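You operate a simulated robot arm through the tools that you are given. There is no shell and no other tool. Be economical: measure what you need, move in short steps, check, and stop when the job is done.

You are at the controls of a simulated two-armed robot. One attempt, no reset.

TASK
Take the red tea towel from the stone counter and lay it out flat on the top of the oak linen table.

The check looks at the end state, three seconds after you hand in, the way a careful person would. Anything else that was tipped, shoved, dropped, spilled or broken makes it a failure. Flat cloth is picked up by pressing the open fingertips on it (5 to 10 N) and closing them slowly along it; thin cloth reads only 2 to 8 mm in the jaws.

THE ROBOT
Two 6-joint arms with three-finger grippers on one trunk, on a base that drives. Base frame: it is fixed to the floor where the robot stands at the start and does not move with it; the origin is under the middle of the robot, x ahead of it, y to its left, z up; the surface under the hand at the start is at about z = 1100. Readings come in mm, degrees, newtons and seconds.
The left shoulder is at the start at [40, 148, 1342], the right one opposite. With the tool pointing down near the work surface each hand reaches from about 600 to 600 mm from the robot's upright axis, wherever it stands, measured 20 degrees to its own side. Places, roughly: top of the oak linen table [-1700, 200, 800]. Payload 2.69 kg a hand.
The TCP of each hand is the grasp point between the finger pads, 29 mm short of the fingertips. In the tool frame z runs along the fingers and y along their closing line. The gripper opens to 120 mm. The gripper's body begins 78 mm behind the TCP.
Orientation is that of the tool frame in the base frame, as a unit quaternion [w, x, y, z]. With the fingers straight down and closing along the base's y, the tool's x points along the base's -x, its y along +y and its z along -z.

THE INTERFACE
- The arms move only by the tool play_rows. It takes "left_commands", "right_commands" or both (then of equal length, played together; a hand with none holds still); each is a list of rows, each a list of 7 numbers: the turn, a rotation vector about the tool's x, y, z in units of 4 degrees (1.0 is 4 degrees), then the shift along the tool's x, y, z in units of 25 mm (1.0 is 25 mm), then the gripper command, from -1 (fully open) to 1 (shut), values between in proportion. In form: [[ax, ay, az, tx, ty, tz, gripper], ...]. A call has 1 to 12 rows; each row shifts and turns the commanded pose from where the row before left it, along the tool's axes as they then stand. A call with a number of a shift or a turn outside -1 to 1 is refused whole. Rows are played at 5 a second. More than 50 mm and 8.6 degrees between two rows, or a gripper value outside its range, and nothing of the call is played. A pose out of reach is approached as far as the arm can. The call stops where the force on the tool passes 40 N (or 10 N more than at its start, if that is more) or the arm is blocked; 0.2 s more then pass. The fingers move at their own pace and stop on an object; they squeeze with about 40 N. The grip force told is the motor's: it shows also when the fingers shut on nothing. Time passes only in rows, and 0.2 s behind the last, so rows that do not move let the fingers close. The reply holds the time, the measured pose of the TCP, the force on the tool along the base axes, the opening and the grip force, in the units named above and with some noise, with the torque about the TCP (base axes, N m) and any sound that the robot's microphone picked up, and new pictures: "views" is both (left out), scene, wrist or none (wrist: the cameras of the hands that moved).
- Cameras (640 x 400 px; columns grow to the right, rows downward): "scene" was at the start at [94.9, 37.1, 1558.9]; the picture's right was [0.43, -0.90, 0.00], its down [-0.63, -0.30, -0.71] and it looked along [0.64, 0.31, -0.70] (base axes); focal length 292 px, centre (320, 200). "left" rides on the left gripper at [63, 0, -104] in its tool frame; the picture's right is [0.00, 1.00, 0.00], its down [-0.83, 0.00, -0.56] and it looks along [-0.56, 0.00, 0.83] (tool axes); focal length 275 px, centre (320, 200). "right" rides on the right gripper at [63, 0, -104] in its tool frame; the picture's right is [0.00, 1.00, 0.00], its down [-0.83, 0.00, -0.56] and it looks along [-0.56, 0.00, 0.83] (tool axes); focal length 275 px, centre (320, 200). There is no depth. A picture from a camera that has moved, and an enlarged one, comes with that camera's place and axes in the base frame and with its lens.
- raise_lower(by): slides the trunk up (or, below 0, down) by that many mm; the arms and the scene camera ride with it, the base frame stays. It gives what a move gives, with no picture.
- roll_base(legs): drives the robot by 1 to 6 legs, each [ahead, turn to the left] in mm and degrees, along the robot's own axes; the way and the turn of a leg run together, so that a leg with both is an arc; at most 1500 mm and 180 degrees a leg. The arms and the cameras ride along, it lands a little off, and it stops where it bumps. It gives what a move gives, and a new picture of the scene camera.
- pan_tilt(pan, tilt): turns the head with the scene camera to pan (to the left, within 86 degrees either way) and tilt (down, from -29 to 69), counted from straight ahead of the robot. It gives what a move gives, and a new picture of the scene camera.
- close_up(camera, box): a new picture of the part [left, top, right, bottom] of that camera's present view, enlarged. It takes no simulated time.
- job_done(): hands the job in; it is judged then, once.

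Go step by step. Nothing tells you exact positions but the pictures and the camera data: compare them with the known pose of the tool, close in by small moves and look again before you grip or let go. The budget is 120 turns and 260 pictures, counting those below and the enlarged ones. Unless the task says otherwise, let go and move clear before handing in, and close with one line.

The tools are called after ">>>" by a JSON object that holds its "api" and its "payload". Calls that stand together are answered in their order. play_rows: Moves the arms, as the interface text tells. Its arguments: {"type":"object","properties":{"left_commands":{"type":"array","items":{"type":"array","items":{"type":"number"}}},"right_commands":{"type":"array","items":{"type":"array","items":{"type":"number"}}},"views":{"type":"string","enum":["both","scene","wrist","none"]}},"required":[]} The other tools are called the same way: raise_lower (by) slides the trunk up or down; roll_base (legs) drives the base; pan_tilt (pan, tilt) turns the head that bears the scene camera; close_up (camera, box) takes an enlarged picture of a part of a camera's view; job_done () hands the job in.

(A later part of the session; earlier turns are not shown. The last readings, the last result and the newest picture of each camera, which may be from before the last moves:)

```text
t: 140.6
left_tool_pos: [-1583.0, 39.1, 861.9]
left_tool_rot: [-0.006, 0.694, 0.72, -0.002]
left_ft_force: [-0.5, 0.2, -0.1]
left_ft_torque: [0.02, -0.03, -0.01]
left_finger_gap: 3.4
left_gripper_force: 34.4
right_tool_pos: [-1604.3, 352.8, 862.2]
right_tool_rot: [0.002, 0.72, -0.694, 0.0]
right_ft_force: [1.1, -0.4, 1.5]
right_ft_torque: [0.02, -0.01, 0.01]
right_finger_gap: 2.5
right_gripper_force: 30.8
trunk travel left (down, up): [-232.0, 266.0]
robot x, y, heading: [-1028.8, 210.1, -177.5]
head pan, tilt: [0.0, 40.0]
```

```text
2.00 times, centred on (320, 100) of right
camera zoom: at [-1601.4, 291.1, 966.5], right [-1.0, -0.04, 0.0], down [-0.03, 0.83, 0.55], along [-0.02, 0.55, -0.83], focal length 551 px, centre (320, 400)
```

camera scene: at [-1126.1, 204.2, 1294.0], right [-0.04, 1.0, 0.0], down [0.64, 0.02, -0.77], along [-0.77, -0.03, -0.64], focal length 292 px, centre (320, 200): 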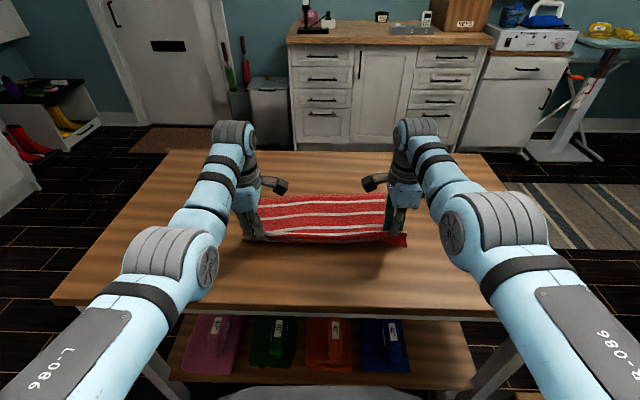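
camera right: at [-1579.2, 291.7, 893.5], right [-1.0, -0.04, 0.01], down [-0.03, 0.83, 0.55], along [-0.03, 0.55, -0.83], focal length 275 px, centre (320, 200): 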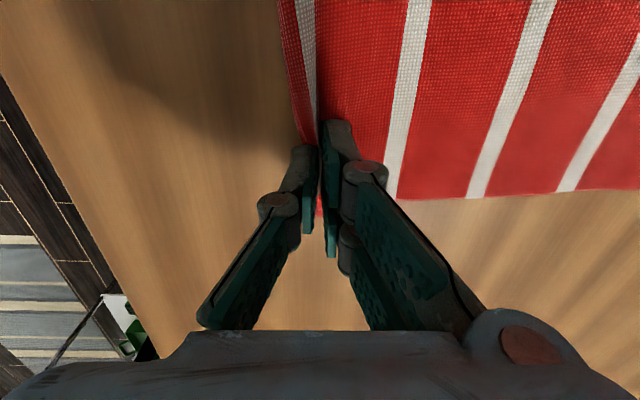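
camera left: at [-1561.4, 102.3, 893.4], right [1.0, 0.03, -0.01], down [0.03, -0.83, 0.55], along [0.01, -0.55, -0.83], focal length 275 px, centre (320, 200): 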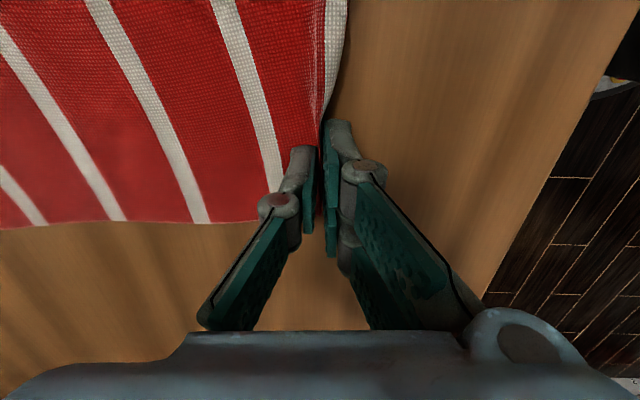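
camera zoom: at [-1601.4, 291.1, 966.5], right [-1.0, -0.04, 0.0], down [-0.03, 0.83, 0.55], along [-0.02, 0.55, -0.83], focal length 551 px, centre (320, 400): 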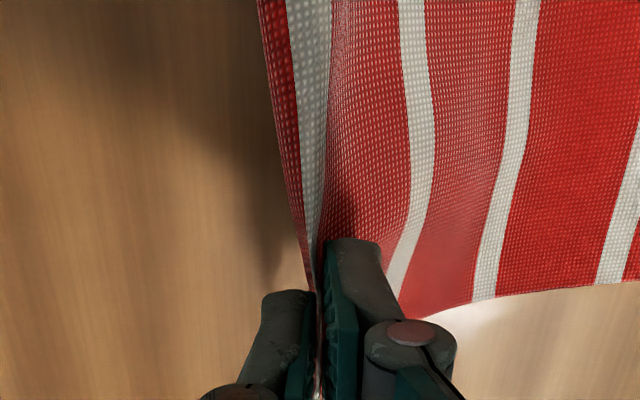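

The hem now hangs free on my side. I'll lower it until its tip touches, then move forward while lowering so it trails out flat towards me.

>>> {"api": "raise_lower", "payload": {"by": -25}}

>>> {"api": "roll_base", "payload": {"legs": [[15, 0]]}}

>>> {"api": "raise_lower", "payload": {"by": -15}}

>>> {"api": "roll_base", "payload": {"legs": [[18, 0]]}}

>>> {"api": "raise_lower", "payload": {"by": -15}}

>>> {"api": "close_up", "payload": {"camera": "scene", "box": [210, 140, 430, 270]}}

```text
t: 141.3
left_tool_pos: [-1583.6, 40.7, 838.2]
left_tool_rot: [-0.007, 0.694, 0.72, -0.003]
left_ft_force: [-0.4, 0.1, 1.1]
left_ft_torque: [0.02, -0.02, -0.02]
left_finger_gap: 2.9
left_gripper_force: 33.7
right_tool_pos: [-1603.3, 353.6, 836.6]
right_tool_rot: [0.001, 0.719, -0.695, -0.001]
right_ft_force: [0.2, -0.4, 0.2]
right_ft_torque: [0.02, -0.01, 0.01]
right_finger_gap: 2.8
right_gripper_force: 35.7
trunk travel left (down, up): [-207.0, 291.0]
robot x, y, heading: [-1023.0, 210.4, -177.6]
head pan, tilt: [0.0, 40.0]
```

```text
t: 142.1
left_tool_pos: [-1596.2, 38.8, 839.0]
left_tool_rot: [-0.007, 0.694, 0.72, -0.003]
left_ft_force: [0.4, 0.1, 0.4]
left_ft_torque: [0.02, 0.06, -0.03]
left_finger_gap: 2.7
left_gripper_force: 33.0
right_tool_pos: [-1617.3, 352.4, 838.8]
right_tool_rot: [0.003, 0.719, -0.695, 0.0]
right_ft_force: [-0.2, -0.2, -0.8]
right_ft_torque: [0.0, -0.01, 0.01]
right_finger_gap: 2.5
right_gripper_force: 30.4
trunk travel left (down, up): [-207.0, 291.0]
robot x, y, heading: [-1039.6, 206.1, -177.9]
head pan, tilt: [0.0, 40.0]
camera scene: at [-1141.0, 203.7, 1304.0], right [-0.04, 1.0, 0.0], down [0.64, 0.02, -0.77], along [-0.77, -0.03, -0.64], focal length 292 px, centre (320, 200)
```

scene: 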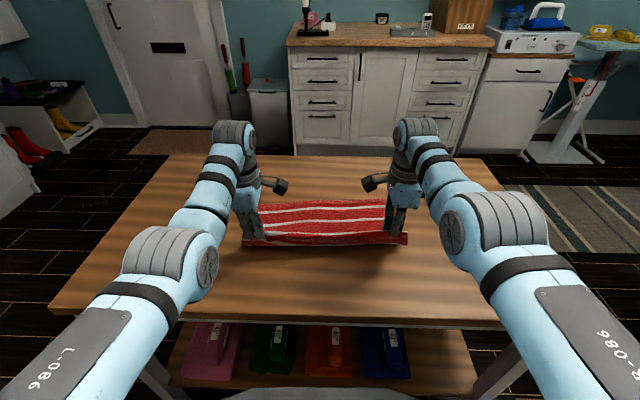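

```text
t: 142.7
left_tool_pos: [-1596.6, 38.5, 823.1]
left_tool_rot: [-0.007, 0.694, 0.72, -0.003]
left_ft_force: [-0.2, 0.2, -0.5]
left_ft_torque: [0.0, 0.08, 0.01]
left_finger_gap: 2.8
left_gripper_force: 32.8
right_tool_pos: [-1619.4, 352.6, 821.9]
right_tool_rot: [0.001, 0.72, -0.694, 0.0]
right_ft_force: [-0.1, -0.4, -1.2]
right_ft_torque: [0.04, 0.04, 0.0]
right_finger_gap: 3.3
right_gripper_force: 35.4
trunk travel left (down, up): [-192.0, 306.0]
robot x, y, heading: [-1043.9, 207.3, -178.1]
head pan, tilt: [0.0, 40.0]
```

```text
t: 143.5
left_tool_pos: [-1614.0, 39.0, 823.9]
left_tool_rot: [-0.007, 0.694, 0.72, -0.004]
left_ft_force: [1.5, 0.1, -0.1]
left_ft_torque: [0.02, -0.1, 0.02]
left_finger_gap: 3.2
left_gripper_force: 33.7
right_tool_pos: [-1635.2, 353.0, 823.5]
right_tool_rot: [0.002, 0.72, -0.694, -0.001]
right_ft_force: [0.4, 0.6, 1.5]
right_ft_torque: [0.0, 0.04, -0.01]
right_finger_gap: 1.0
right_gripper_force: 29.5
trunk travel left (down, up): [-192.0, 306.0]
robot x, y, heading: [-1059.2, 201.4, -177.8]
head pan, tilt: [0.0, 40.0]
camera scene: at [-1158.6, 203.0, 1289.0], right [-0.04, 1.0, 0.0], down [0.64, 0.02, -0.77], along [-0.77, -0.03, -0.64], focal length 292 px, centre (320, 200)
```

scene: 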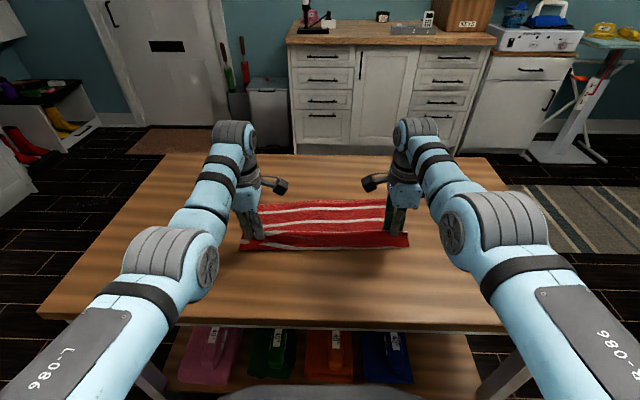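

```text
t: 144.1
left_tool_pos: [-1615.4, 38.0, 808.9]
left_tool_rot: [-0.006, 0.694, 0.72, -0.002]
left_ft_force: [0.6, 0.4, 0.0]
left_ft_torque: [0.01, -0.02, -0.01]
left_finger_gap: 2.9
left_gripper_force: 29.7
right_tool_pos: [-1636.1, 352.0, 807.6]
right_tool_rot: [0.001, 0.72, -0.694, 0.0]
right_ft_force: [0.2, -0.2, 1.1]
right_ft_torque: [0.0, -0.03, -0.02]
right_finger_gap: 2.4
right_gripper_force: 34.2
trunk travel left (down, up): [-177.0, 321.0]
robot x, y, heading: [-1055.8, 203.9, -177.9]
head pan, tilt: [0.0, 40.0]
```

```text
2.91 times, centred on (320, 205) of scene
camera zoom: at [-1161.8, 202.9, 1273.5], right [-0.04, 1.0, 0.0], down [0.64, 0.02, -0.77], along [-0.77, -0.03, -0.64], focal length 850 px, centre (320, 186)
```

zoom: 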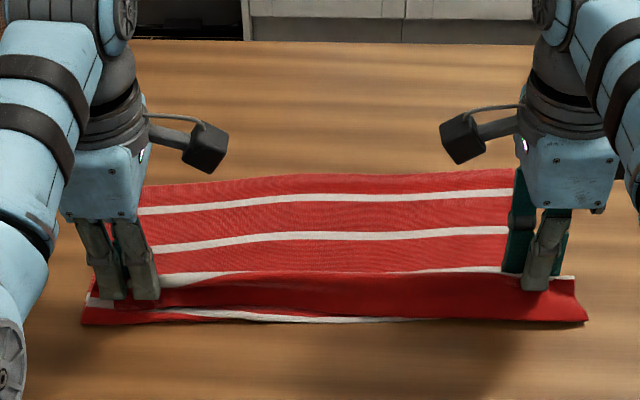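

The hem is coming out at the corners. I'll continue forward 20 mm, lower the rest, and look.

>>> {"api": "roll_base", "payload": {"legs": [[22, 0]]}}

>>> {"api": "raise_lower", "payload": {"by": -14}}

>>> {"api": "close_up", "payload": {"camera": "scene", "box": [210, 140, 430, 270]}}

>>> {"api": "close_up", "payload": {"camera": "left", "box": [160, 0, 480, 200]}}

```text
t: 144.9
left_tool_pos: [-1636.3, 36.9, 808.7]
left_tool_rot: [-0.007, 0.694, 0.72, -0.004]
left_ft_force: [0.6, 0.5, -0.2]
left_ft_torque: [-0.02, 0.0, -0.03]
left_finger_gap: 3.3
left_gripper_force: 31.2
right_tool_pos: [-1657.5, 351.6, 809.0]
right_tool_rot: [0.003, 0.72, -0.694, 0.0]
right_ft_force: [-0.3, -1.2, 0.5]
right_ft_torque: [0.02, -0.04, -0.04]
right_finger_gap: 1.9
right_gripper_force: 29.9
trunk travel left (down, up): [-177.0, 321.0]
robot x, y, heading: [-1074.7, 204.6, -178.0]
head pan, tilt: [0.0, 40.0]
camera scene: at [-1180.7, 202.2, 1273.9], right [-0.04, 1.0, 0.0], down [0.64, 0.02, -0.77], along [-0.77, -0.03, -0.64], focal length 292 px, centre (320, 200)
```

scene: 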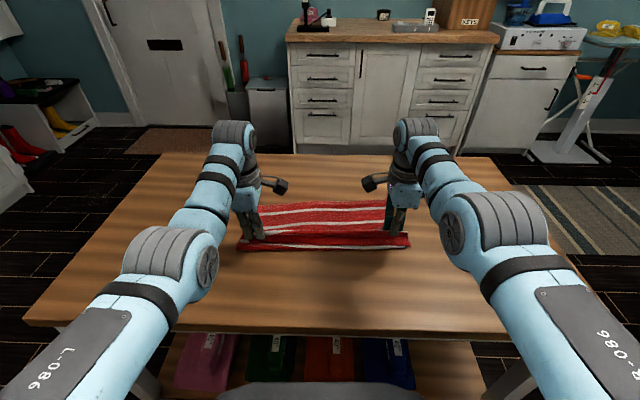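

```text
t: 145.5
left_tool_pos: [-1637.6, 37.1, 794.3]
left_tool_rot: [-0.007, 0.694, 0.72, -0.003]
left_ft_force: [1.7, -0.3, 0.4]
left_ft_torque: [0.02, -0.03, 0.0]
left_finger_gap: 3.0
left_gripper_force: 31.0
right_tool_pos: [-1657.8, 350.7, 792.0]
right_tool_rot: [0.002, 0.72, -0.694, 0.0]
right_ft_force: [0.5, -0.1, -0.6]
right_ft_torque: [-0.04, 0.33, -0.01]
right_finger_gap: 0.9
right_gripper_force: 28.8
trunk travel left (down, up): [-163.0, 335.0]
robot x, y, heading: [-1080.1, 202.1, -177.6]
head pan, tilt: [0.0, 40.0]
```

```text
2.91 times, centred on (320, 205) of scene
camera zoom: at [-1183.8, 202.1, 1259.4], right [-0.04, 1.0, 0.0], down [0.64, 0.02, -0.77], along [-0.77, -0.03, -0.64], focal length 850 px, centre (320, 186)
```

zoom: 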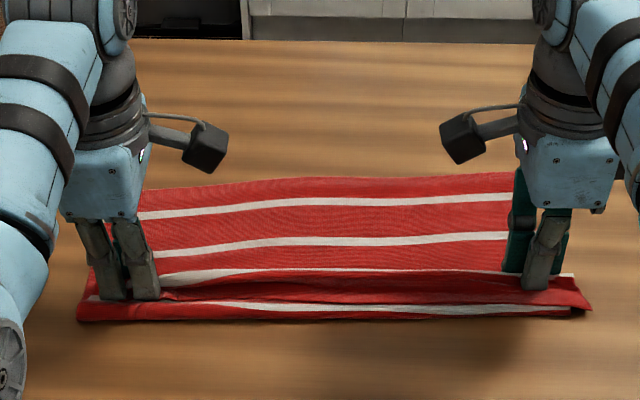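

```text
2.00 times, centred on (320, 100) of left
camera zoom: at [-1637.4, 99.5, 898.4], right [1.0, 0.03, -0.01], down [0.03, -0.83, 0.55], along [0.01, -0.55, -0.83], focal length 551 px, centre (320, 400)
```

zoom: 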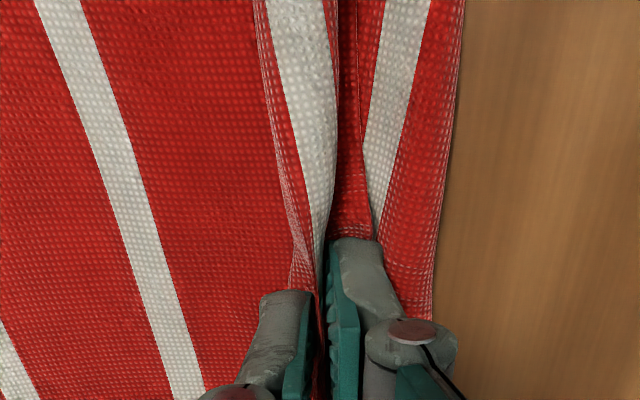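

The left side's hem is largely out. One more 22 mm forward drag near the surface should pull out more of it before I release.

>>> {"api": "roll_base", "payload": {"legs": [[22, 0]]}}

>>> {"api": "close_up", "payload": {"camera": "right", "box": [160, 0, 480, 200]}}

>>> {"api": "close_up", "payload": {"camera": "scene", "box": [210, 140, 430, 270]}}

```text
t: 146.3
left_tool_pos: [-1658.2, 36.8, 794.7]
left_tool_rot: [-0.007, 0.694, 0.72, -0.004]
left_ft_force: [-0.1, 0.7, 2.0]
left_ft_torque: [0.0, -0.09, 0.02]
left_finger_gap: 4.1
left_gripper_force: 33.9
right_tool_pos: [-1680.9, 349.5, 794.7]
right_tool_rot: [0.002, 0.72, -0.694, -0.001]
right_ft_force: [-1.2, 0.6, -1.7]
right_ft_torque: [-0.01, 0.13, 0.0]
right_finger_gap: 3.4
right_gripper_force: 32.8
trunk travel left (down, up): [-163.0, 335.0]
robot x, y, heading: [-1100.6, 205.2, -178.0]
head pan, tilt: [0.0, 40.0]
camera scene: at [-1204.4, 201.3, 1259.6], right [-0.04, 1.0, 0.0], down [0.64, 0.02, -0.77], along [-0.77, -0.03, -0.64], focal length 292 px, centre (320, 200)
```

scene: 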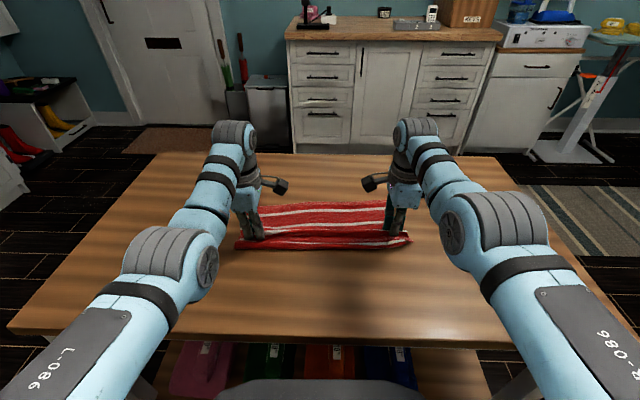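

```text
2.00 times, centred on (320, 100) of right
camera zoom: at [-1676.2, 288.1, 898.8], right [-1.0, -0.04, 0.0], down [-0.03, 0.83, 0.55], along [-0.03, 0.55, -0.83], focal length 551 px, centre (320, 400)
```

zoom: 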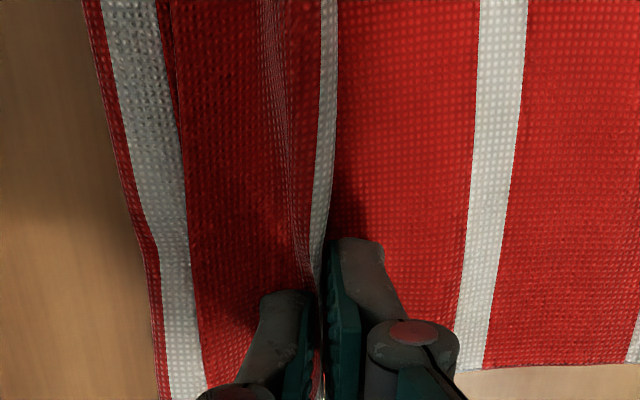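

```text
2.91 times, centred on (320, 205) of scene
camera zoom: at [-1204.4, 201.3, 1259.6], right [-0.04, 1.0, 0.0], down [0.64, 0.02, -0.77], along [-0.77, -0.03, -0.64], focal length 850 px, centre (320, 186)
```

zoom: 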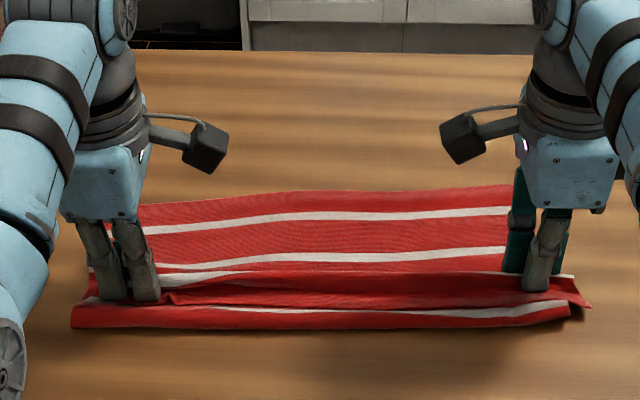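

Some hem is still curled under because the flap touched before I moved forward. I'll lift higher while backing up, then lay it again with the forward motion starting earlier.

>>> {"api": "raise_lower", "payload": {"by": 40}}

>>> {"api": "roll_base", "payload": {"legs": [[-50, 0]]}}

>>> {"api": "raise_lower", "payload": {"by": 65}}

>>> {"api": "roll_base", "payload": {"legs": [[-40, 0]]}}

>>> {"api": "close_up", "payload": {"camera": "scene", "box": [210, 140, 430, 270]}}

```text
t: 147.2
left_tool_pos: [-1659.8, 35.6, 832.8]
left_tool_rot: [-0.006, 0.694, 0.72, -0.003]
left_ft_force: [-0.1, -0.4, 0.0]
left_ft_torque: [0.02, -0.04, -0.02]
left_finger_gap: 3.5
left_gripper_force: 34.5
right_tool_pos: [-1680.8, 350.9, 832.7]
right_tool_rot: [0.001, 0.72, -0.694, 0.0]
right_ft_force: [0.2, 0.1, 0.2]
right_ft_torque: [0.02, -0.04, 0.01]
right_finger_gap: 2.6
right_gripper_force: 34.2
trunk travel left (down, up): [-203.0, 295.0]
robot x, y, heading: [-1100.4, 203.7, -178.1]
head pan, tilt: [0.0, 40.0]
```

```text
t: 148.1
left_tool_pos: [-1610.3, 38.4, 832.7]
left_tool_rot: [-0.005, 0.694, 0.72, -0.002]
left_ft_force: [0.3, 0.0, -0.9]
left_ft_torque: [-0.04, -0.02, 0.0]
left_finger_gap: 3.8
left_gripper_force: 33.3
right_tool_pos: [-1632.1, 351.7, 831.3]
right_tool_rot: [0.001, 0.72, -0.694, 0.0]
right_ft_force: [-0.8, 0.4, 1.9]
right_ft_torque: [-0.01, -0.14, 0.02]
right_finger_gap: 1.8
right_gripper_force: 31.2
trunk travel left (down, up): [-203.0, 295.0]
robot x, y, heading: [-1050.7, 205.8, -177.8]
head pan, tilt: [0.0, 40.0]
camera scene: at [-1158.1, 203.1, 1299.4], right [-0.04, 1.0, 0.0], down [0.64, 0.02, -0.76], along [-0.76, -0.03, -0.64], focal length 292 px, centre (320, 200)
```

scene: 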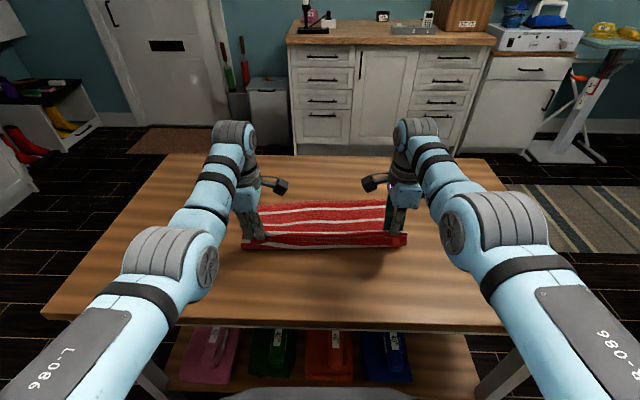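

```text
t: 149.1
left_tool_pos: [-1608.3, 39.1, 897.1]
left_tool_rot: [-0.005, 0.694, 0.72, -0.003]
left_ft_force: [-1.3, -0.4, 0.4]
left_ft_torque: [0.01, 0.0, -0.03]
left_finger_gap: 2.7
left_gripper_force: 32.9
right_tool_pos: [-1631.0, 352.1, 898.0]
right_tool_rot: [0.001, 0.72, -0.694, 0.0]
right_ft_force: [0.3, -0.2, 1.1]
right_ft_torque: [-0.02, -0.16, -0.02]
right_finger_gap: 1.7
right_gripper_force: 33.1
trunk travel left (down, up): [-268.0, 230.0]
robot x, y, heading: [-1053.2, 203.9, -177.9]
head pan, tilt: [0.0, 40.0]
```

```text
t: 150.0
left_tool_pos: [-1574.1, 40.5, 895.6]
left_tool_rot: [-0.005, 0.695, 0.719, -0.001]
left_ft_force: [0.2, 0.3, -0.1]
left_ft_torque: [0.02, -0.06, 0.0]
left_finger_gap: 2.8
left_gripper_force: 30.9
right_tool_pos: [-1594.5, 352.9, 894.5]
right_tool_rot: [0.0, 0.719, -0.695, 0.003]
right_ft_force: [1.5, -0.3, -0.1]
right_ft_torque: [0.01, 0.09, 0.02]
right_finger_gap: 1.0
right_gripper_force: 29.8
trunk travel left (down, up): [-268.0, 230.0]
robot x, y, heading: [-1010.9, 209.1, -177.9]
head pan, tilt: [0.0, 40.0]
camera scene: at [-1122.5, 204.4, 1363.5], right [-0.04, 1.0, 0.0], down [0.65, 0.02, -0.76], along [-0.76, -0.03, -0.65], focal length 292 px, centre (320, 200)
```

scene: 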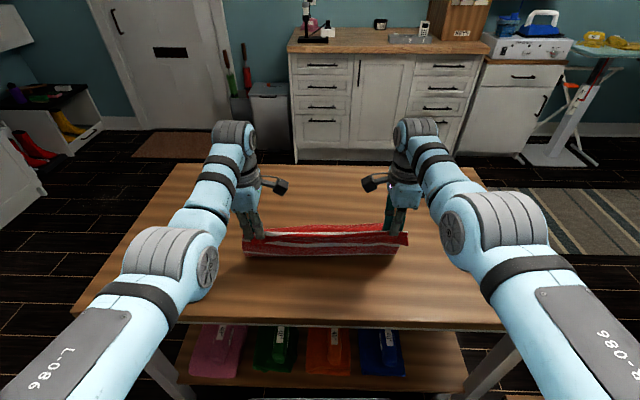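

```text
2.91 times, centred on (320, 205) of scene
camera zoom: at [-1122.5, 204.4, 1363.5], right [-0.04, 1.0, 0.0], down [0.65, 0.02, -0.76], along [-0.76, -0.03, -0.65], focal length 850 px, centre (320, 186)
```

zoom: 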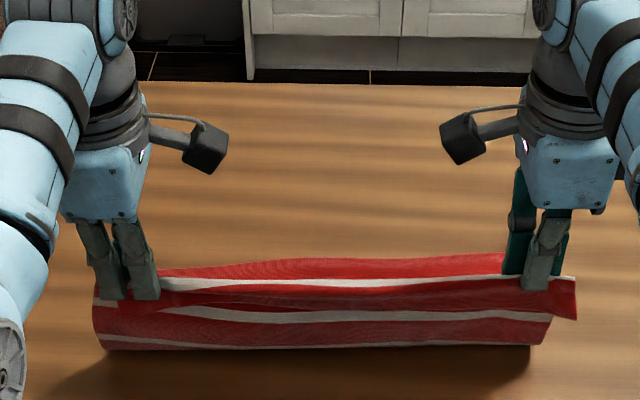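

>>> {"api": "close_up", "payload": {"camera": "scene", "box": [235, 215, 325, 270]}}

>>> {"api": "close_up", "payload": {"camera": "right", "box": [80, 0, 480, 250]}}

>>> {"api": "close_up", "payload": {"camera": "left", "box": [160, 0, 560, 250]}}

```text
7.11 times, centred on (280, 242) of scene
camera zoom: at [-1122.5, 204.4, 1363.5], right [-0.04, 1.0, 0.0], down [0.65, 0.02, -0.76], along [-0.76, -0.03, -0.65], focal length 2078 px, centre (604, -102)
```

zoom: 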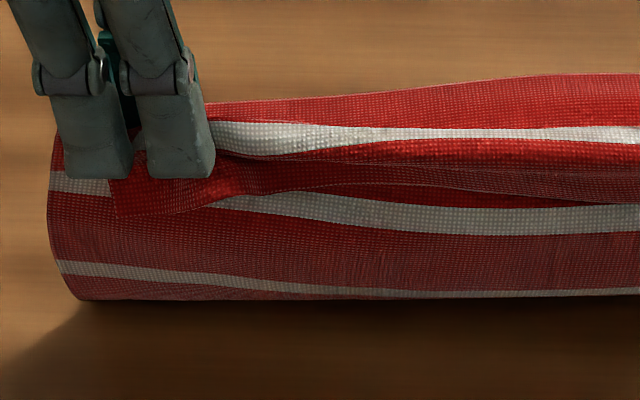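

```text
1.60 times, centred on (280, 125) of right
camera zoom: at [-1592.1, 291.6, 999.7], right [-1.0, -0.04, 0.0], down [-0.04, 0.83, 0.55], along [-0.02, 0.55, -0.83], focal length 440 px, centre (384, 320)
```

zoom: 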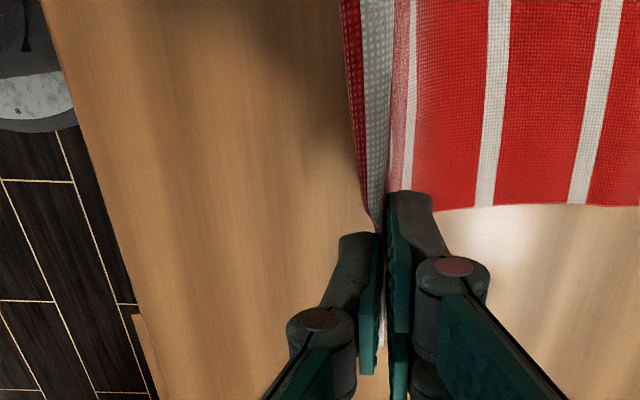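

```text
1.60 times, centred on (360, 125) of left
camera zoom: at [-1574.5, 102.2, 1000.1], right [1.0, 0.03, -0.01], down [0.03, -0.83, 0.55], along [0.01, -0.55, -0.83], focal length 440 px, centre (256, 320)
```

zoom: 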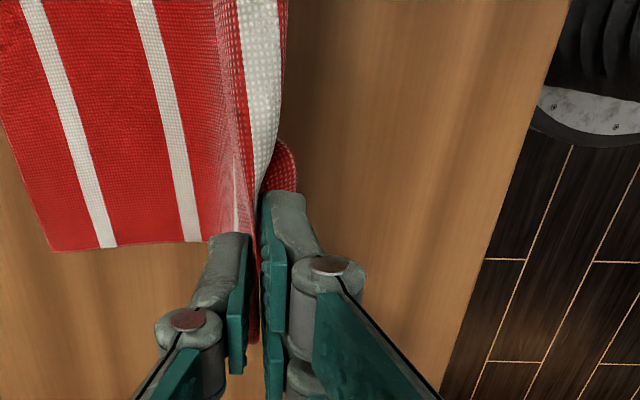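

Now the hem hangs completely free on my side. I'll lower with a small back step to lay the body, then go forward while lowering the last 45 mm.

>>> {"api": "raise_lower", "payload": {"by": -25}}

>>> {"api": "roll_base", "payload": {"legs": [[-30, 0]]}}

>>> {"api": "raise_lower", "payload": {"by": -25}}

>>> {"api": "roll_base", "payload": {"legs": [[-15, 0]]}}

>>> {"api": "close_up", "payload": {"camera": "scene", "box": [210, 140, 430, 270]}}

```text
t: 150.7
left_tool_pos: [-1570.0, 39.4, 874.8]
left_tool_rot: [-0.006, 0.695, 0.719, -0.003]
left_ft_force: [1.3, -0.4, 0.3]
left_ft_torque: [0.01, 0.04, -0.03]
left_finger_gap: 2.7
left_gripper_force: 30.8
right_tool_pos: [-1592.0, 354.7, 872.7]
right_tool_rot: [0.001, 0.719, -0.695, 0.0]
right_ft_force: [-0.2, -0.1, 0.8]
right_ft_torque: [0.0, -0.05, -0.01]
right_finger_gap: 1.8
right_gripper_force: 32.3
trunk travel left (down, up): [-243.0, 255.0]
robot x, y, heading: [-1011.1, 206.7, -177.8]
head pan, tilt: [0.0, 40.0]
```

```text
t: 151.5
left_tool_pos: [-1543.2, 40.7, 870.9]
left_tool_rot: [-0.003, 0.694, 0.72, -0.001]
left_ft_force: [0.7, 0.2, 0.2]
left_ft_torque: [0.02, -0.05, -0.01]
left_finger_gap: 3.0
left_gripper_force: 30.9
right_tool_pos: [-1565.5, 355.1, 870.0]
right_tool_rot: [0.0, 0.72, -0.694, 0.001]
right_ft_force: [0.0, 0.1, 2.5]
right_ft_torque: [0.0, -0.06, -0.01]
right_finger_gap: 1.9
right_gripper_force: 31.6
trunk travel left (down, up): [-243.0, 255.0]
robot x, y, heading: [-982.3, 207.5, -177.9]
head pan, tilt: [0.0, 40.0]
camera scene: at [-1092.3, 205.4, 1338.9], right [-0.04, 1.0, 0.0], down [0.65, 0.02, -0.76], along [-0.76, -0.03, -0.65], focal length 292 px, centre (320, 200)
```

scene: 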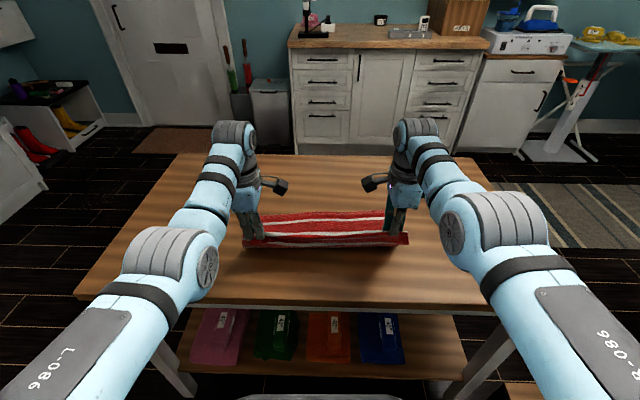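

```text
t: 152.2
left_tool_pos: [-1540.3, 41.0, 848.8]
left_tool_rot: [-0.007, 0.694, 0.72, -0.002]
left_ft_force: [1.4, 0.9, -0.1]
left_ft_torque: [-0.02, -0.02, -0.01]
left_finger_gap: 3.1
left_gripper_force: 30.5
right_tool_pos: [-1561.7, 353.7, 848.2]
right_tool_rot: [0.002, 0.72, -0.694, 0.001]
right_ft_force: [0.0, -0.8, 0.7]
right_ft_torque: [0.03, 0.01, 0.02]
right_finger_gap: 1.1
right_gripper_force: 29.5
trunk travel left (down, up): [-218.0, 280.0]
robot x, y, heading: [-982.3, 206.6, -177.6]
head pan, tilt: [0.0, 40.0]
```

```text
t: 153.0
left_tool_pos: [-1528.3, 40.3, 846.2]
left_tool_rot: [-0.004, 0.694, 0.72, -0.001]
left_ft_force: [0.2, 0.3, 0.1]
left_ft_torque: [0.01, -0.02, 0.01]
left_finger_gap: 2.3
left_gripper_force: 30.1
right_tool_pos: [-1548.2, 355.2, 847.3]
right_tool_rot: [0.0, 0.72, -0.694, 0.001]
right_ft_force: [0.7, 0.4, 2.0]
right_ft_torque: [0.01, -0.13, 0.0]
right_finger_gap: 1.4
right_gripper_force: 30.7
trunk travel left (down, up): [-218.0, 280.0]
robot x, y, heading: [-969.9, 211.5, -178.0]
head pan, tilt: [0.0, 40.0]
camera scene: at [-1075.1, 206.1, 1314.3], right [-0.04, 1.0, 0.0], down [0.64, 0.02, -0.76], along [-0.76, -0.03, -0.64], focal length 292 px, centre (320, 200)
```

scene: 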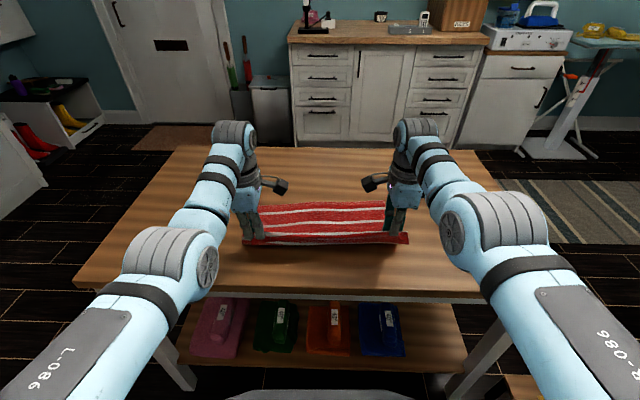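

```text
2.91 times, centred on (320, 205) of scene
camera zoom: at [-1075.1, 206.1, 1314.3], right [-0.04, 1.0, 0.0], down [0.64, 0.02, -0.76], along [-0.76, -0.03, -0.64], focal length 850 px, centre (320, 186)
```

zoom: 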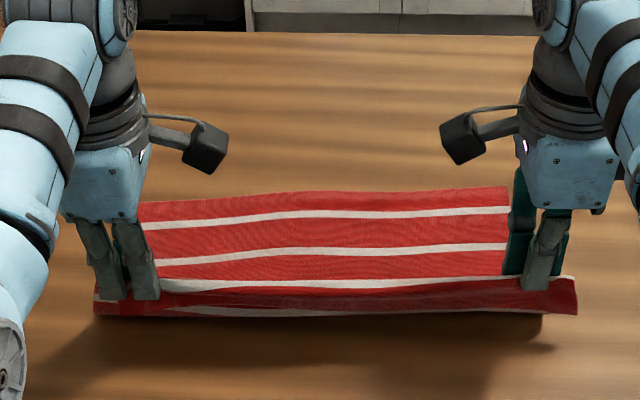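

The strip under the flap is body slack bulging towards me, so the body must be taut first. I'll back another 40 mm to straighten it.

>>> {"api": "roll_base", "payload": {"legs": [[-40, 0]]}}

>>> {"api": "close_up", "payload": {"camera": "scene", "box": [235, 170, 405, 275]}}

>>> {"api": "close_up", "payload": {"camera": "left", "box": [160, 0, 480, 200]}}

```text
t: 153.9
left_tool_pos: [-1487.4, 42.8, 846.0]
left_tool_rot: [-0.005, 0.694, 0.72, -0.001]
left_ft_force: [0.9, 0.8, -0.8]
left_ft_torque: [0.02, -0.06, -0.01]
left_finger_gap: 3.4
left_gripper_force: 33.2
right_tool_pos: [-1509.4, 356.6, 846.0]
right_tool_rot: [0.0, 0.72, -0.694, 0.002]
right_ft_force: [-0.8, -0.9, -1.0]
right_ft_torque: [0.01, -0.01, -0.01]
right_finger_gap: 2.6
right_gripper_force: 30.0
trunk travel left (down, up): [-218.0, 280.0]
robot x, y, heading: [-930.2, 210.7, -178.0]
head pan, tilt: [0.0, 40.0]
camera scene: at [-1036.0, 207.4, 1314.2], right [-0.04, 1.0, 0.0], down [0.64, 0.02, -0.76], along [-0.76, -0.03, -0.65], focal length 292 px, centre (320, 200)
```

scene: 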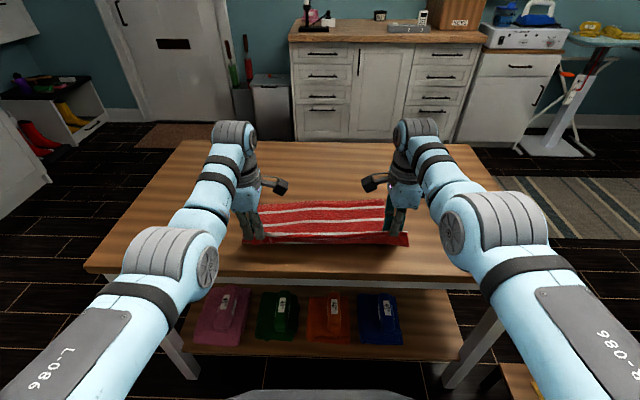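

```text
3.76 times, centred on (320, 222) of scene
camera zoom: at [-1036.0, 207.4, 1314.2], right [-0.04, 1.0, 0.0], down [0.64, 0.02, -0.76], along [-0.76, -0.03, -0.65], focal length 1100 px, centre (320, 115)
```

zoom: 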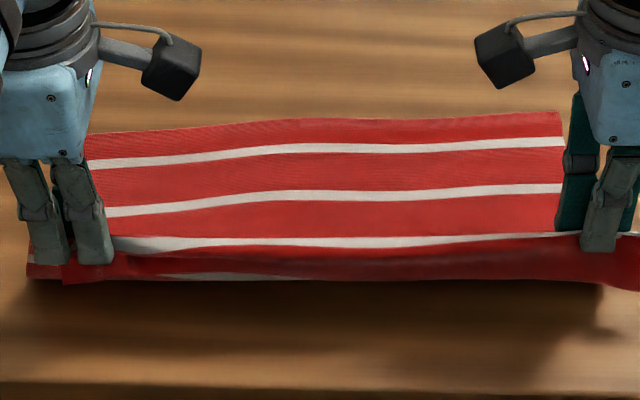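

```text
2.00 times, centred on (320, 100) of left
camera zoom: at [-1488.3, 104.5, 951.3], right [1.0, 0.03, -0.01], down [0.03, -0.83, 0.55], along [0.01, -0.55, -0.83], focal length 551 px, centre (320, 400)
```

zoom: 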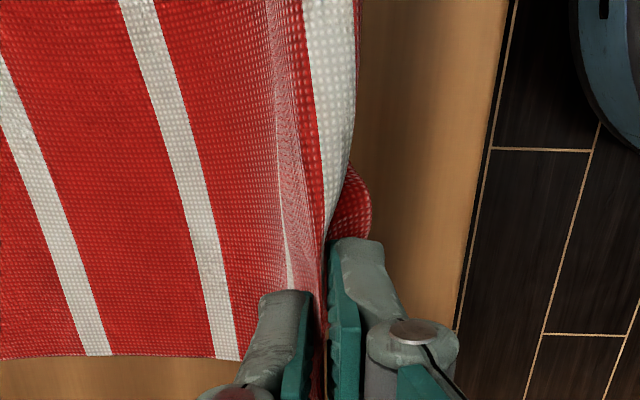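

Pulling merely slides the whole towel. A cleaner way is to set it down with the hem towards me on top, then regrip the hem's very edge sideways and pull it straight. I'll set it down with forward motion now.

>>> {"api": "roll_base", "payload": {"legs": [[25, 0]]}}

>>> {"api": "raise_lower", "payload": {"by": -25}}

>>> {"api": "roll_base", "payload": {"legs": [[25, 0]]}}

>>> {"api": "raise_lower", "payload": {"by": -22}}

>>> {"api": "roll_base", "payload": {"legs": [[25, 0]]}}

>>> {"api": "close_up", "payload": {"camera": "scene", "box": [235, 170, 405, 275]}}

```text
t: 154.7
left_tool_pos: [-1506.1, 41.7, 851.6]
left_tool_rot: [-0.008, 0.694, 0.72, -0.005]
left_ft_force: [0.4, 0.4, 1.3]
left_ft_torque: [0.02, 0.11, -0.03]
left_finger_gap: 2.3
left_gripper_force: 29.9
right_tool_pos: [-1527.5, 356.0, 851.4]
right_tool_rot: [0.003, 0.72, -0.694, -0.002]
right_ft_force: [1.8, -0.1, 0.8]
right_ft_torque: [0.0, 0.09, 0.01]
right_finger_gap: 1.0
right_gripper_force: 29.3
trunk travel left (down, up): [-218.0, 280.0]
robot x, y, heading: [-952.4, 209.2, -177.9]
head pan, tilt: [0.0, 40.0]
camera scene: at [-1050.4, 206.8, 1315.2], right [-0.04, 1.0, 0.0], down [0.64, 0.02, -0.77], along [-0.77, -0.03, -0.64], focal length 292 px, centre (320, 200)
```

scene: 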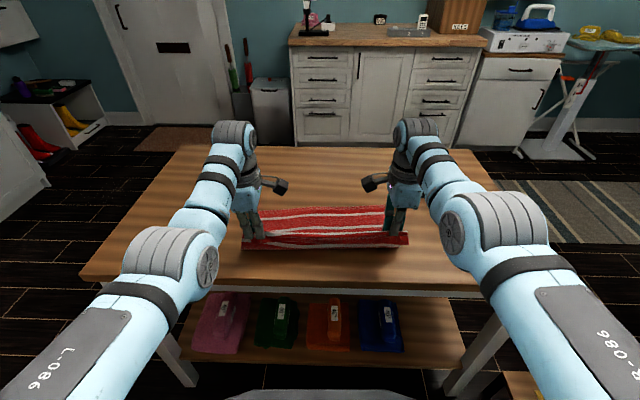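

```text
t: 155.4
left_tool_pos: [-1511.1, 42.3, 823.5]
left_tool_rot: [-0.006, 0.694, 0.72, -0.002]
left_ft_force: [-0.5, -0.6, -0.4]
left_ft_torque: [-0.02, -0.22, -0.02]
left_finger_gap: 1.8
left_gripper_force: 31.1
right_tool_pos: [-1531.6, 355.5, 823.2]
right_tool_rot: [0.001, 0.72, -0.694, 0.001]
right_ft_force: [0.1, -0.7, -0.1]
right_ft_torque: [0.01, 0.17, 0.03]
right_finger_gap: 1.1
right_gripper_force: 29.2
trunk travel left (down, up): [-193.0, 305.0]
robot x, y, heading: [-955.4, 210.1, -178.0]
head pan, tilt: [0.0, 40.0]
```

```text
t: 156.2
left_tool_pos: [-1532.1, 41.2, 827.3]
left_tool_rot: [-0.007, 0.695, 0.719, -0.004]
left_ft_force: [1.3, 0.9, 0.0]
left_ft_torque: [0.02, -0.08, -0.03]
left_finger_gap: 3.2
left_gripper_force: 33.7
right_tool_pos: [-1554.6, 355.3, 825.1]
right_tool_rot: [0.003, 0.72, -0.694, -0.001]
right_ft_force: [0.9, -0.9, 0.5]
right_ft_torque: [-0.01, -0.04, 0.01]
right_finger_gap: 2.2
right_gripper_force: 33.4
trunk travel left (down, up): [-193.0, 305.0]
robot x, y, heading: [-979.4, 205.1, -177.9]
head pan, tilt: [0.0, 40.0]
camera scene: at [-1077.4, 205.9, 1290.1], right [-0.04, 1.0, 0.0], down [0.64, 0.02, -0.77], along [-0.77, -0.03, -0.64], focal length 292 px, centre (320, 200)
```

scene: 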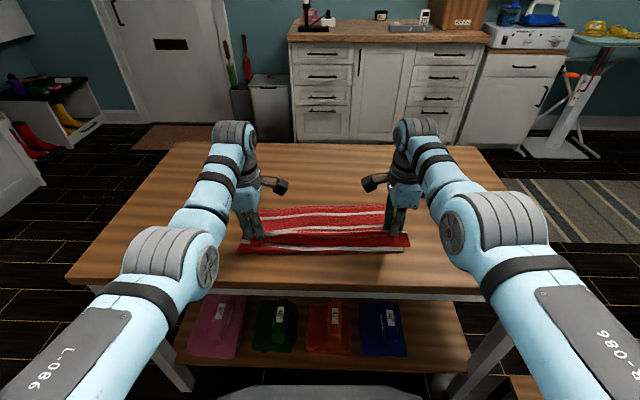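

```text
t: 156.9
left_tool_pos: [-1534.5, 39.9, 801.6]
left_tool_rot: [-0.006, 0.694, 0.72, -0.003]
left_ft_force: [1.7, 0.2, 0.1]
left_ft_torque: [-0.02, -0.07, 0.02]
left_finger_gap: 3.5
left_gripper_force: 32.2
right_tool_pos: [-1556.4, 353.8, 800.5]
right_tool_rot: [0.001, 0.72, -0.694, -0.001]
right_ft_force: [0.2, 0.2, -1.4]
right_ft_torque: [0.0, 0.12, 0.01]
right_finger_gap: 3.2
right_gripper_force: 34.1
trunk travel left (down, up): [-171.0, 327.0]
robot x, y, heading: [-976.4, 207.4, -177.8]
head pan, tilt: [0.0, 40.0]
```

```text
t: 157.7
left_tool_pos: [-1558.0, 40.1, 802.9]
left_tool_rot: [-0.007, 0.695, 0.719, -0.004]
left_ft_force: [1.5, 0.5, -0.6]
left_ft_torque: [0.01, -0.04, -0.02]
left_finger_gap: 2.3
left_gripper_force: 31.2
right_tool_pos: [-1579.4, 353.4, 803.2]
right_tool_rot: [0.003, 0.72, -0.694, -0.001]
right_ft_force: [0.2, 0.1, 1.9]
right_ft_torque: [-0.01, 0.02, -0.02]
right_finger_gap: 1.8
right_gripper_force: 30.2
trunk travel left (down, up): [-171.0, 327.0]
robot x, y, heading: [-1003.1, 208.0, -178.0]
head pan, tilt: [0.0, 40.0]
camera scene: at [-1103.1, 204.9, 1267.9], right [-0.04, 1.0, 0.0], down [0.64, 0.02, -0.77], along [-0.77, -0.03, -0.64], focal length 292 px, centre (320, 200)
```

scene: 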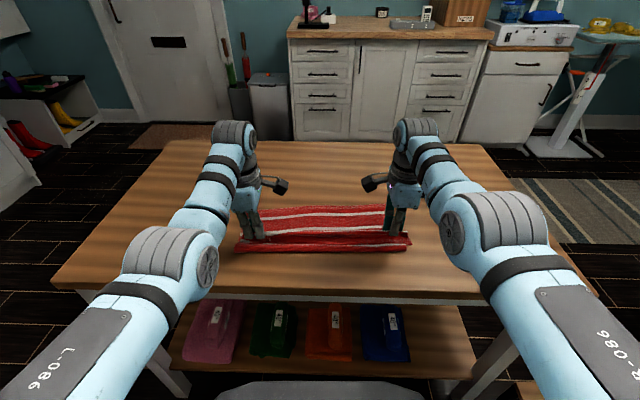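

```text
3.76 times, centred on (320, 222) of scene
camera zoom: at [-1103.1, 204.9, 1267.9], right [-0.04, 1.0, 0.0], down [0.64, 0.02, -0.77], along [-0.77, -0.03, -0.64], focal length 1100 px, centre (320, 115)
```

zoom: 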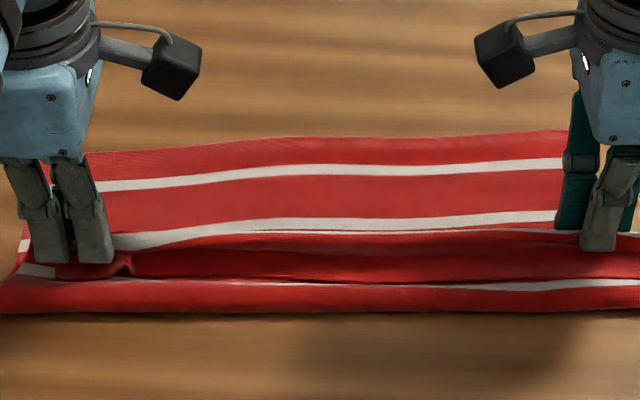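

The hem now lies on top, towards me. I'll release, lift off, and turn the hands 90° so they can close sideways at the hem's edge.

>>> {"api": "play_rows", "payload": {"left_commands": [[0, 0, 0, 0, 0, 0, 0.8], [0, 0, 0, 0, 0, 0, 0.65], [0, 0, 0, 0, 0, 0, 0.6], [0, 0, 0, 0, 0, -0.3, 0.6], [0, 0, 0, 0, 0, -0.6, 0.6], [0, 0, 0, 0, 0, -0.6, 0.6], [0, 0, 0, 0, 0, -0.6, 0.6], [0, 0, 1, 0, 0, 0, 0.5], [0, 0, 1, 0, 0, 0, 0.5], [0, 0, 1, 0, 0, 0, 0.5], [0, 0, 1, 0, 0, 0, 0.5]], "right_commands": [[0, 0, 0, 0, 0, 0, 0.8], [0, 0, 0, 0, 0, 0, 0.65], [0, 0, 0, 0, 0, 0, 0.6], [0, 0, 0, 0, 0, -0.3, 0.6], [0, 0, 0, 0, 0, -0.6, 0.6], [0, 0, 0, 0, 0, -0.6, 0.6], [0, 0, 0, 0, 0, -0.6, 0.6], [0, 0, -1, 0, 0, 0, 0.5], [0, 0, -1, 0, 0, 0, 0.5], [0, 0, -1, 0, 0, 0, 0.5], [0, 0, -1, 0, 0, 0, 0.5]], "views": "none"}}

>>> {"api": "play_rows", "payload": {"left_commands": [[0, 0, 1, 0, 0, 0, 0.5], [0, 0, 1, 0, 0, 0, 0.5], [0, 0, 1, 0, 0, 0, 0.5], [0, 0, 1, 0, 0, 0, 0.5], [0, 0, 1, 0, 0, 0, 0.5], [0, 0, 1, 0, 0, 0, 0.5], [0, 0, 1, 0, 0, 0, 0.5], [0, 0, 1, 0, 0, 0, 0.5], [0, 0, 1, 0, 0, 0, 0.5], [0, 0, 1, 0, 0, 0, 0.5], [0, 0, 1, 0, 0, 0, 0.5], [0, 0, 1, 0, 0, 0, 0.5]], "right_commands": [[0, 0, -1, 0, 0, 0, 0.5], [0, 0, -1, 0, 0, 0, 0.5], [0, 0, -1, 0, 0, 0, 0.5], [0, 0, -1, 0, 0, 0, 0.5], [0, 0, -1, 0, 0, 0, 0.5], [0, 0, -1, 0, 0, 0, 0.5], [0, 0, -1, 0, 0, 0, 0.5], [0, 0, -1, 0, 0, 0, 0.5], [0, 0, -1, 0, 0, 0, 0.5], [0, 0, -1, 0, 0, 0, 0.5], [0, 0, -1, 0, 0, 0, 0.5], [0, 0, -1, 0, 0, 0, 0.5]], "views": "none"}}

>>> {"api": "play_rows", "payload": {"left_commands": [[0, 0, 1, 0, 0, 0, 0.5], [0, 0, 1, 0, 0, 0, 0.5], [0, 0, 1, 0, 0, 0, 0.5], [0, 0, 1, 0, 0, 0, 0.5], [0, 0, 1, 0, 0, 0, 0.5], [0, 0, 1, 0, 0, 0, 0.5], [0, 0, 0.5, 0, 0, 0, 0.5]], "right_commands": [[0, 0, -1, 0, 0, 0, 0.5], [0, 0, -1, 0, 0, 0, 0.5], [0, 0, -1, 0, 0, 0, 0.5], [0, 0, -1, 0, 0, 0, 0.5], [0, 0, -1, 0, 0, 0, 0.5], [0, 0, -1, 0, 0, 0, 0.5], [0, 0, -0.5, 0, 0, 0, 0.5]], "views": "both"}}

```text
t: 160.1
left_tool_pos: [-1559.5, 39.1, 853.9]
left_tool_rot: [-0.006, 0.788, 0.616, -0.003]
left_ft_force: [0.6, 0.2, -0.1]
left_ft_torque: [0.0, -0.04, 0.01]
left_finger_gap: 29.8
left_gripper_force: 0.0
right_tool_pos: [-1581.3, 354.4, 852.6]
right_tool_rot: [0.002, 0.81, -0.586, 0.0]
right_ft_force: [0.1, 0.4, -0.5]
right_ft_torque: [-0.01, -0.02, -0.01]
right_finger_gap: 30.3
right_gripper_force: 0.1
trunk travel left (down, up): [-171.0, 327.0]
robot x, y, heading: [-1001.8, 205.6, -178.0]
head pan, tilt: [0.0, 40.0]
```

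```text
t: 162.7
left_tool_pos: [-1559.6, 39.0, 853.2]
left_tool_rot: [-0.005, 0.97, 0.242, -0.005]
left_ft_force: [0.2, -0.2, -0.2]
left_ft_torque: [-0.03, 0.01, 0.01]
left_finger_gap: 30.0
left_gripper_force: 0.1
right_tool_pos: [-1582.1, 354.0, 854.2]
right_tool_rot: [0.002, 0.979, -0.206, -0.002]
right_ft_force: [-0.5, 0.9, -0.8]
right_ft_torque: [-0.02, -0.01, 0.0]
right_finger_gap: 30.2
right_gripper_force: 0.0
trunk travel left (down, up): [-171.0, 327.0]
robot x, y, heading: [-1000.3, 204.4, -177.8]
head pan, tilt: [0.0, 40.0]
```

```text
t: 164.3
left_tool_pos: [-1559.9, 40.2, 854.0]
left_tool_rot: [-0.003, 1.0, 0.018, -0.006]
left_ft_force: [0.3, 0.4, -0.1]
left_ft_torque: [0.0, 0.0, 0.01]
left_finger_gap: 30.0
left_gripper_force: 0.1
right_tool_pos: [-1580.1, 353.0, 854.6]
right_tool_rot: [0.001, 1.0, 0.019, -0.001]
right_ft_force: [0.2, -0.3, 0.0]
right_ft_torque: [0.01, 0.0, 0.04]
right_finger_gap: 30.0
right_gripper_force: 0.1
trunk travel left (down, up): [-171.0, 327.0]
robot x, y, heading: [-1000.7, 205.7, -177.8]
head pan, tilt: [0.0, 40.0]
camera scene: at [-1106.7, 204.9, 1267.6], right [-0.04, 1.0, 0.0], down [0.64, 0.02, -0.77], along [-0.77, -0.03, -0.64], focal length 292 px, centre (320, 200)
camera right: at [-1517.3, 357.0, 959.0], right [0.04, -1.0, 0.0], down [-0.83, -0.03, 0.56], along [-0.56, -0.03, -0.83], focal length 275 px, centre (320, 200)
camera left: at [-1495.0, 41.5, 957.6], right [0.03, -1.0, 0.0], down [-0.82, -0.03, 0.57], along [-0.57, -0.01, -0.82], focal length 275 px, centre (320, 200)
```

scene: 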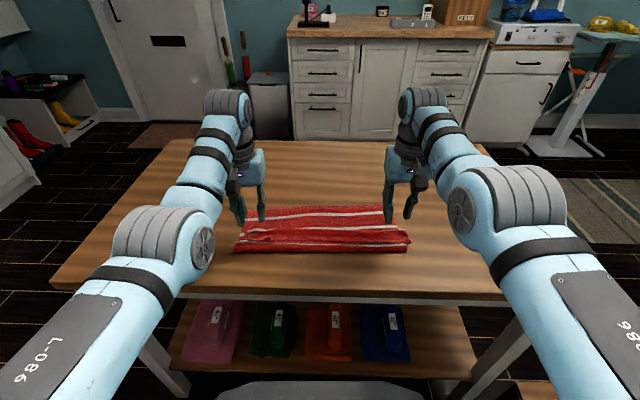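
right: 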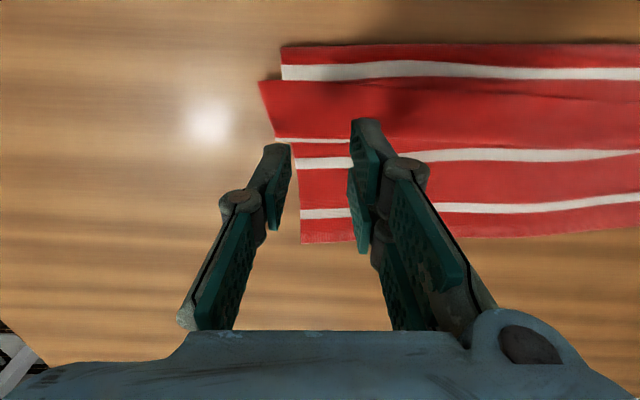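
left: 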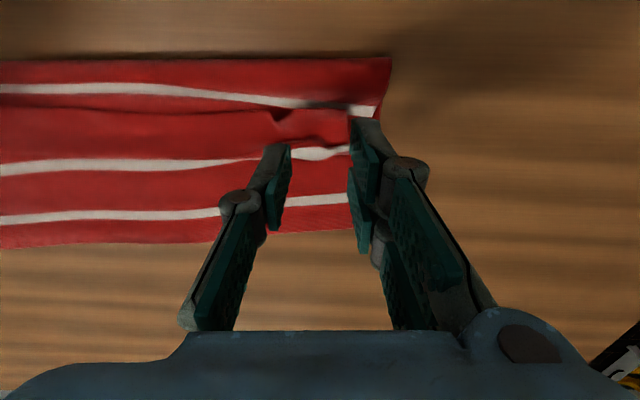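

The hem's free edge now lies on top at x ≈ −1550, with corners at y ≈ 15 and 390. I'll move the hands there with 20 mm openings and lower most of the way.

>>> {"api": "play_rows", "payload": {"left_commands": [[0, 0, 0, 0.04, 0.12, 0.3, 0.67], [0, 0, 0, 0.04, 0.12, 0.5, 0.67], [0, 0, 0, 0, 0, 0.5, 0.67], [0, 0, 0, 0, 0, 0.4, 0.67], [0, 0, 0, 0, 0, 0, 0.67]], "right_commands": [[0, 0, 0, 0.38, -0.38, 0.3, 0.67], [0, 0, 0, 0.38, -0.38, 0.5, 0.67], [0, 0, 0, 0, 0, 0.5, 0.67], [0, 0, 0, 0, 0, 0.4, 0.67], [0, 0, 0, 0, 0, 0, 0.67]], "views": "wrist"}}

```text
t: 165.5
left_tool_pos: [-1557.8, 35.9, 810.9]
left_tool_rot: [-0.003, 1.0, 0.018, -0.006]
left_ft_force: [-0.3, -0.3, 0.0]
left_ft_torque: [0.01, 0.01, 0.04]
left_finger_gap: 19.6
left_gripper_force: 0.0
right_tool_pos: [-1581.3, 369.8, 811.6]
right_tool_rot: [0.0, 1.0, 0.019, 0.001]
right_ft_force: [1.3, 0.5, 0.5]
right_ft_torque: [-0.01, -0.03, 0.0]
right_finger_gap: 19.6
right_gripper_force: 0.1
right hand out of reach, approached as far as the arm can: row 1, 2
trunk travel left (down, up): [-171.0, 327.0]
robot x, y, heading: [-1002.0, 209.0, -177.7]
head pan, tilt: [0.0, 40.0]
camera right: at [-1517.6, 373.6, 917.4], right [0.04, -1.0, 0.0], down [-0.83, -0.03, 0.56], along [-0.56, -0.03, -0.83], focal length 275 px, centre (320, 200)
camera left: at [-1493.6, 36.6, 915.1], right [0.03, -1.0, 0.0], down [-0.82, -0.03, 0.57], along [-0.57, -0.01, -0.82], focal length 275 px, centre (320, 200)
```

right: 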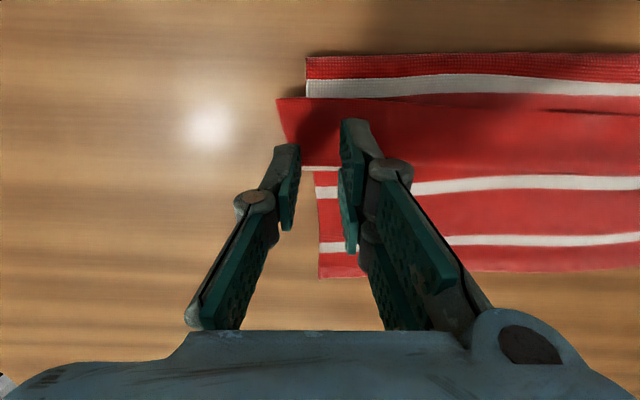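
left: 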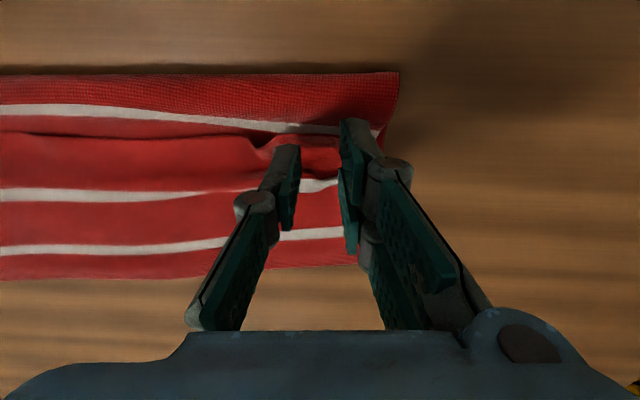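

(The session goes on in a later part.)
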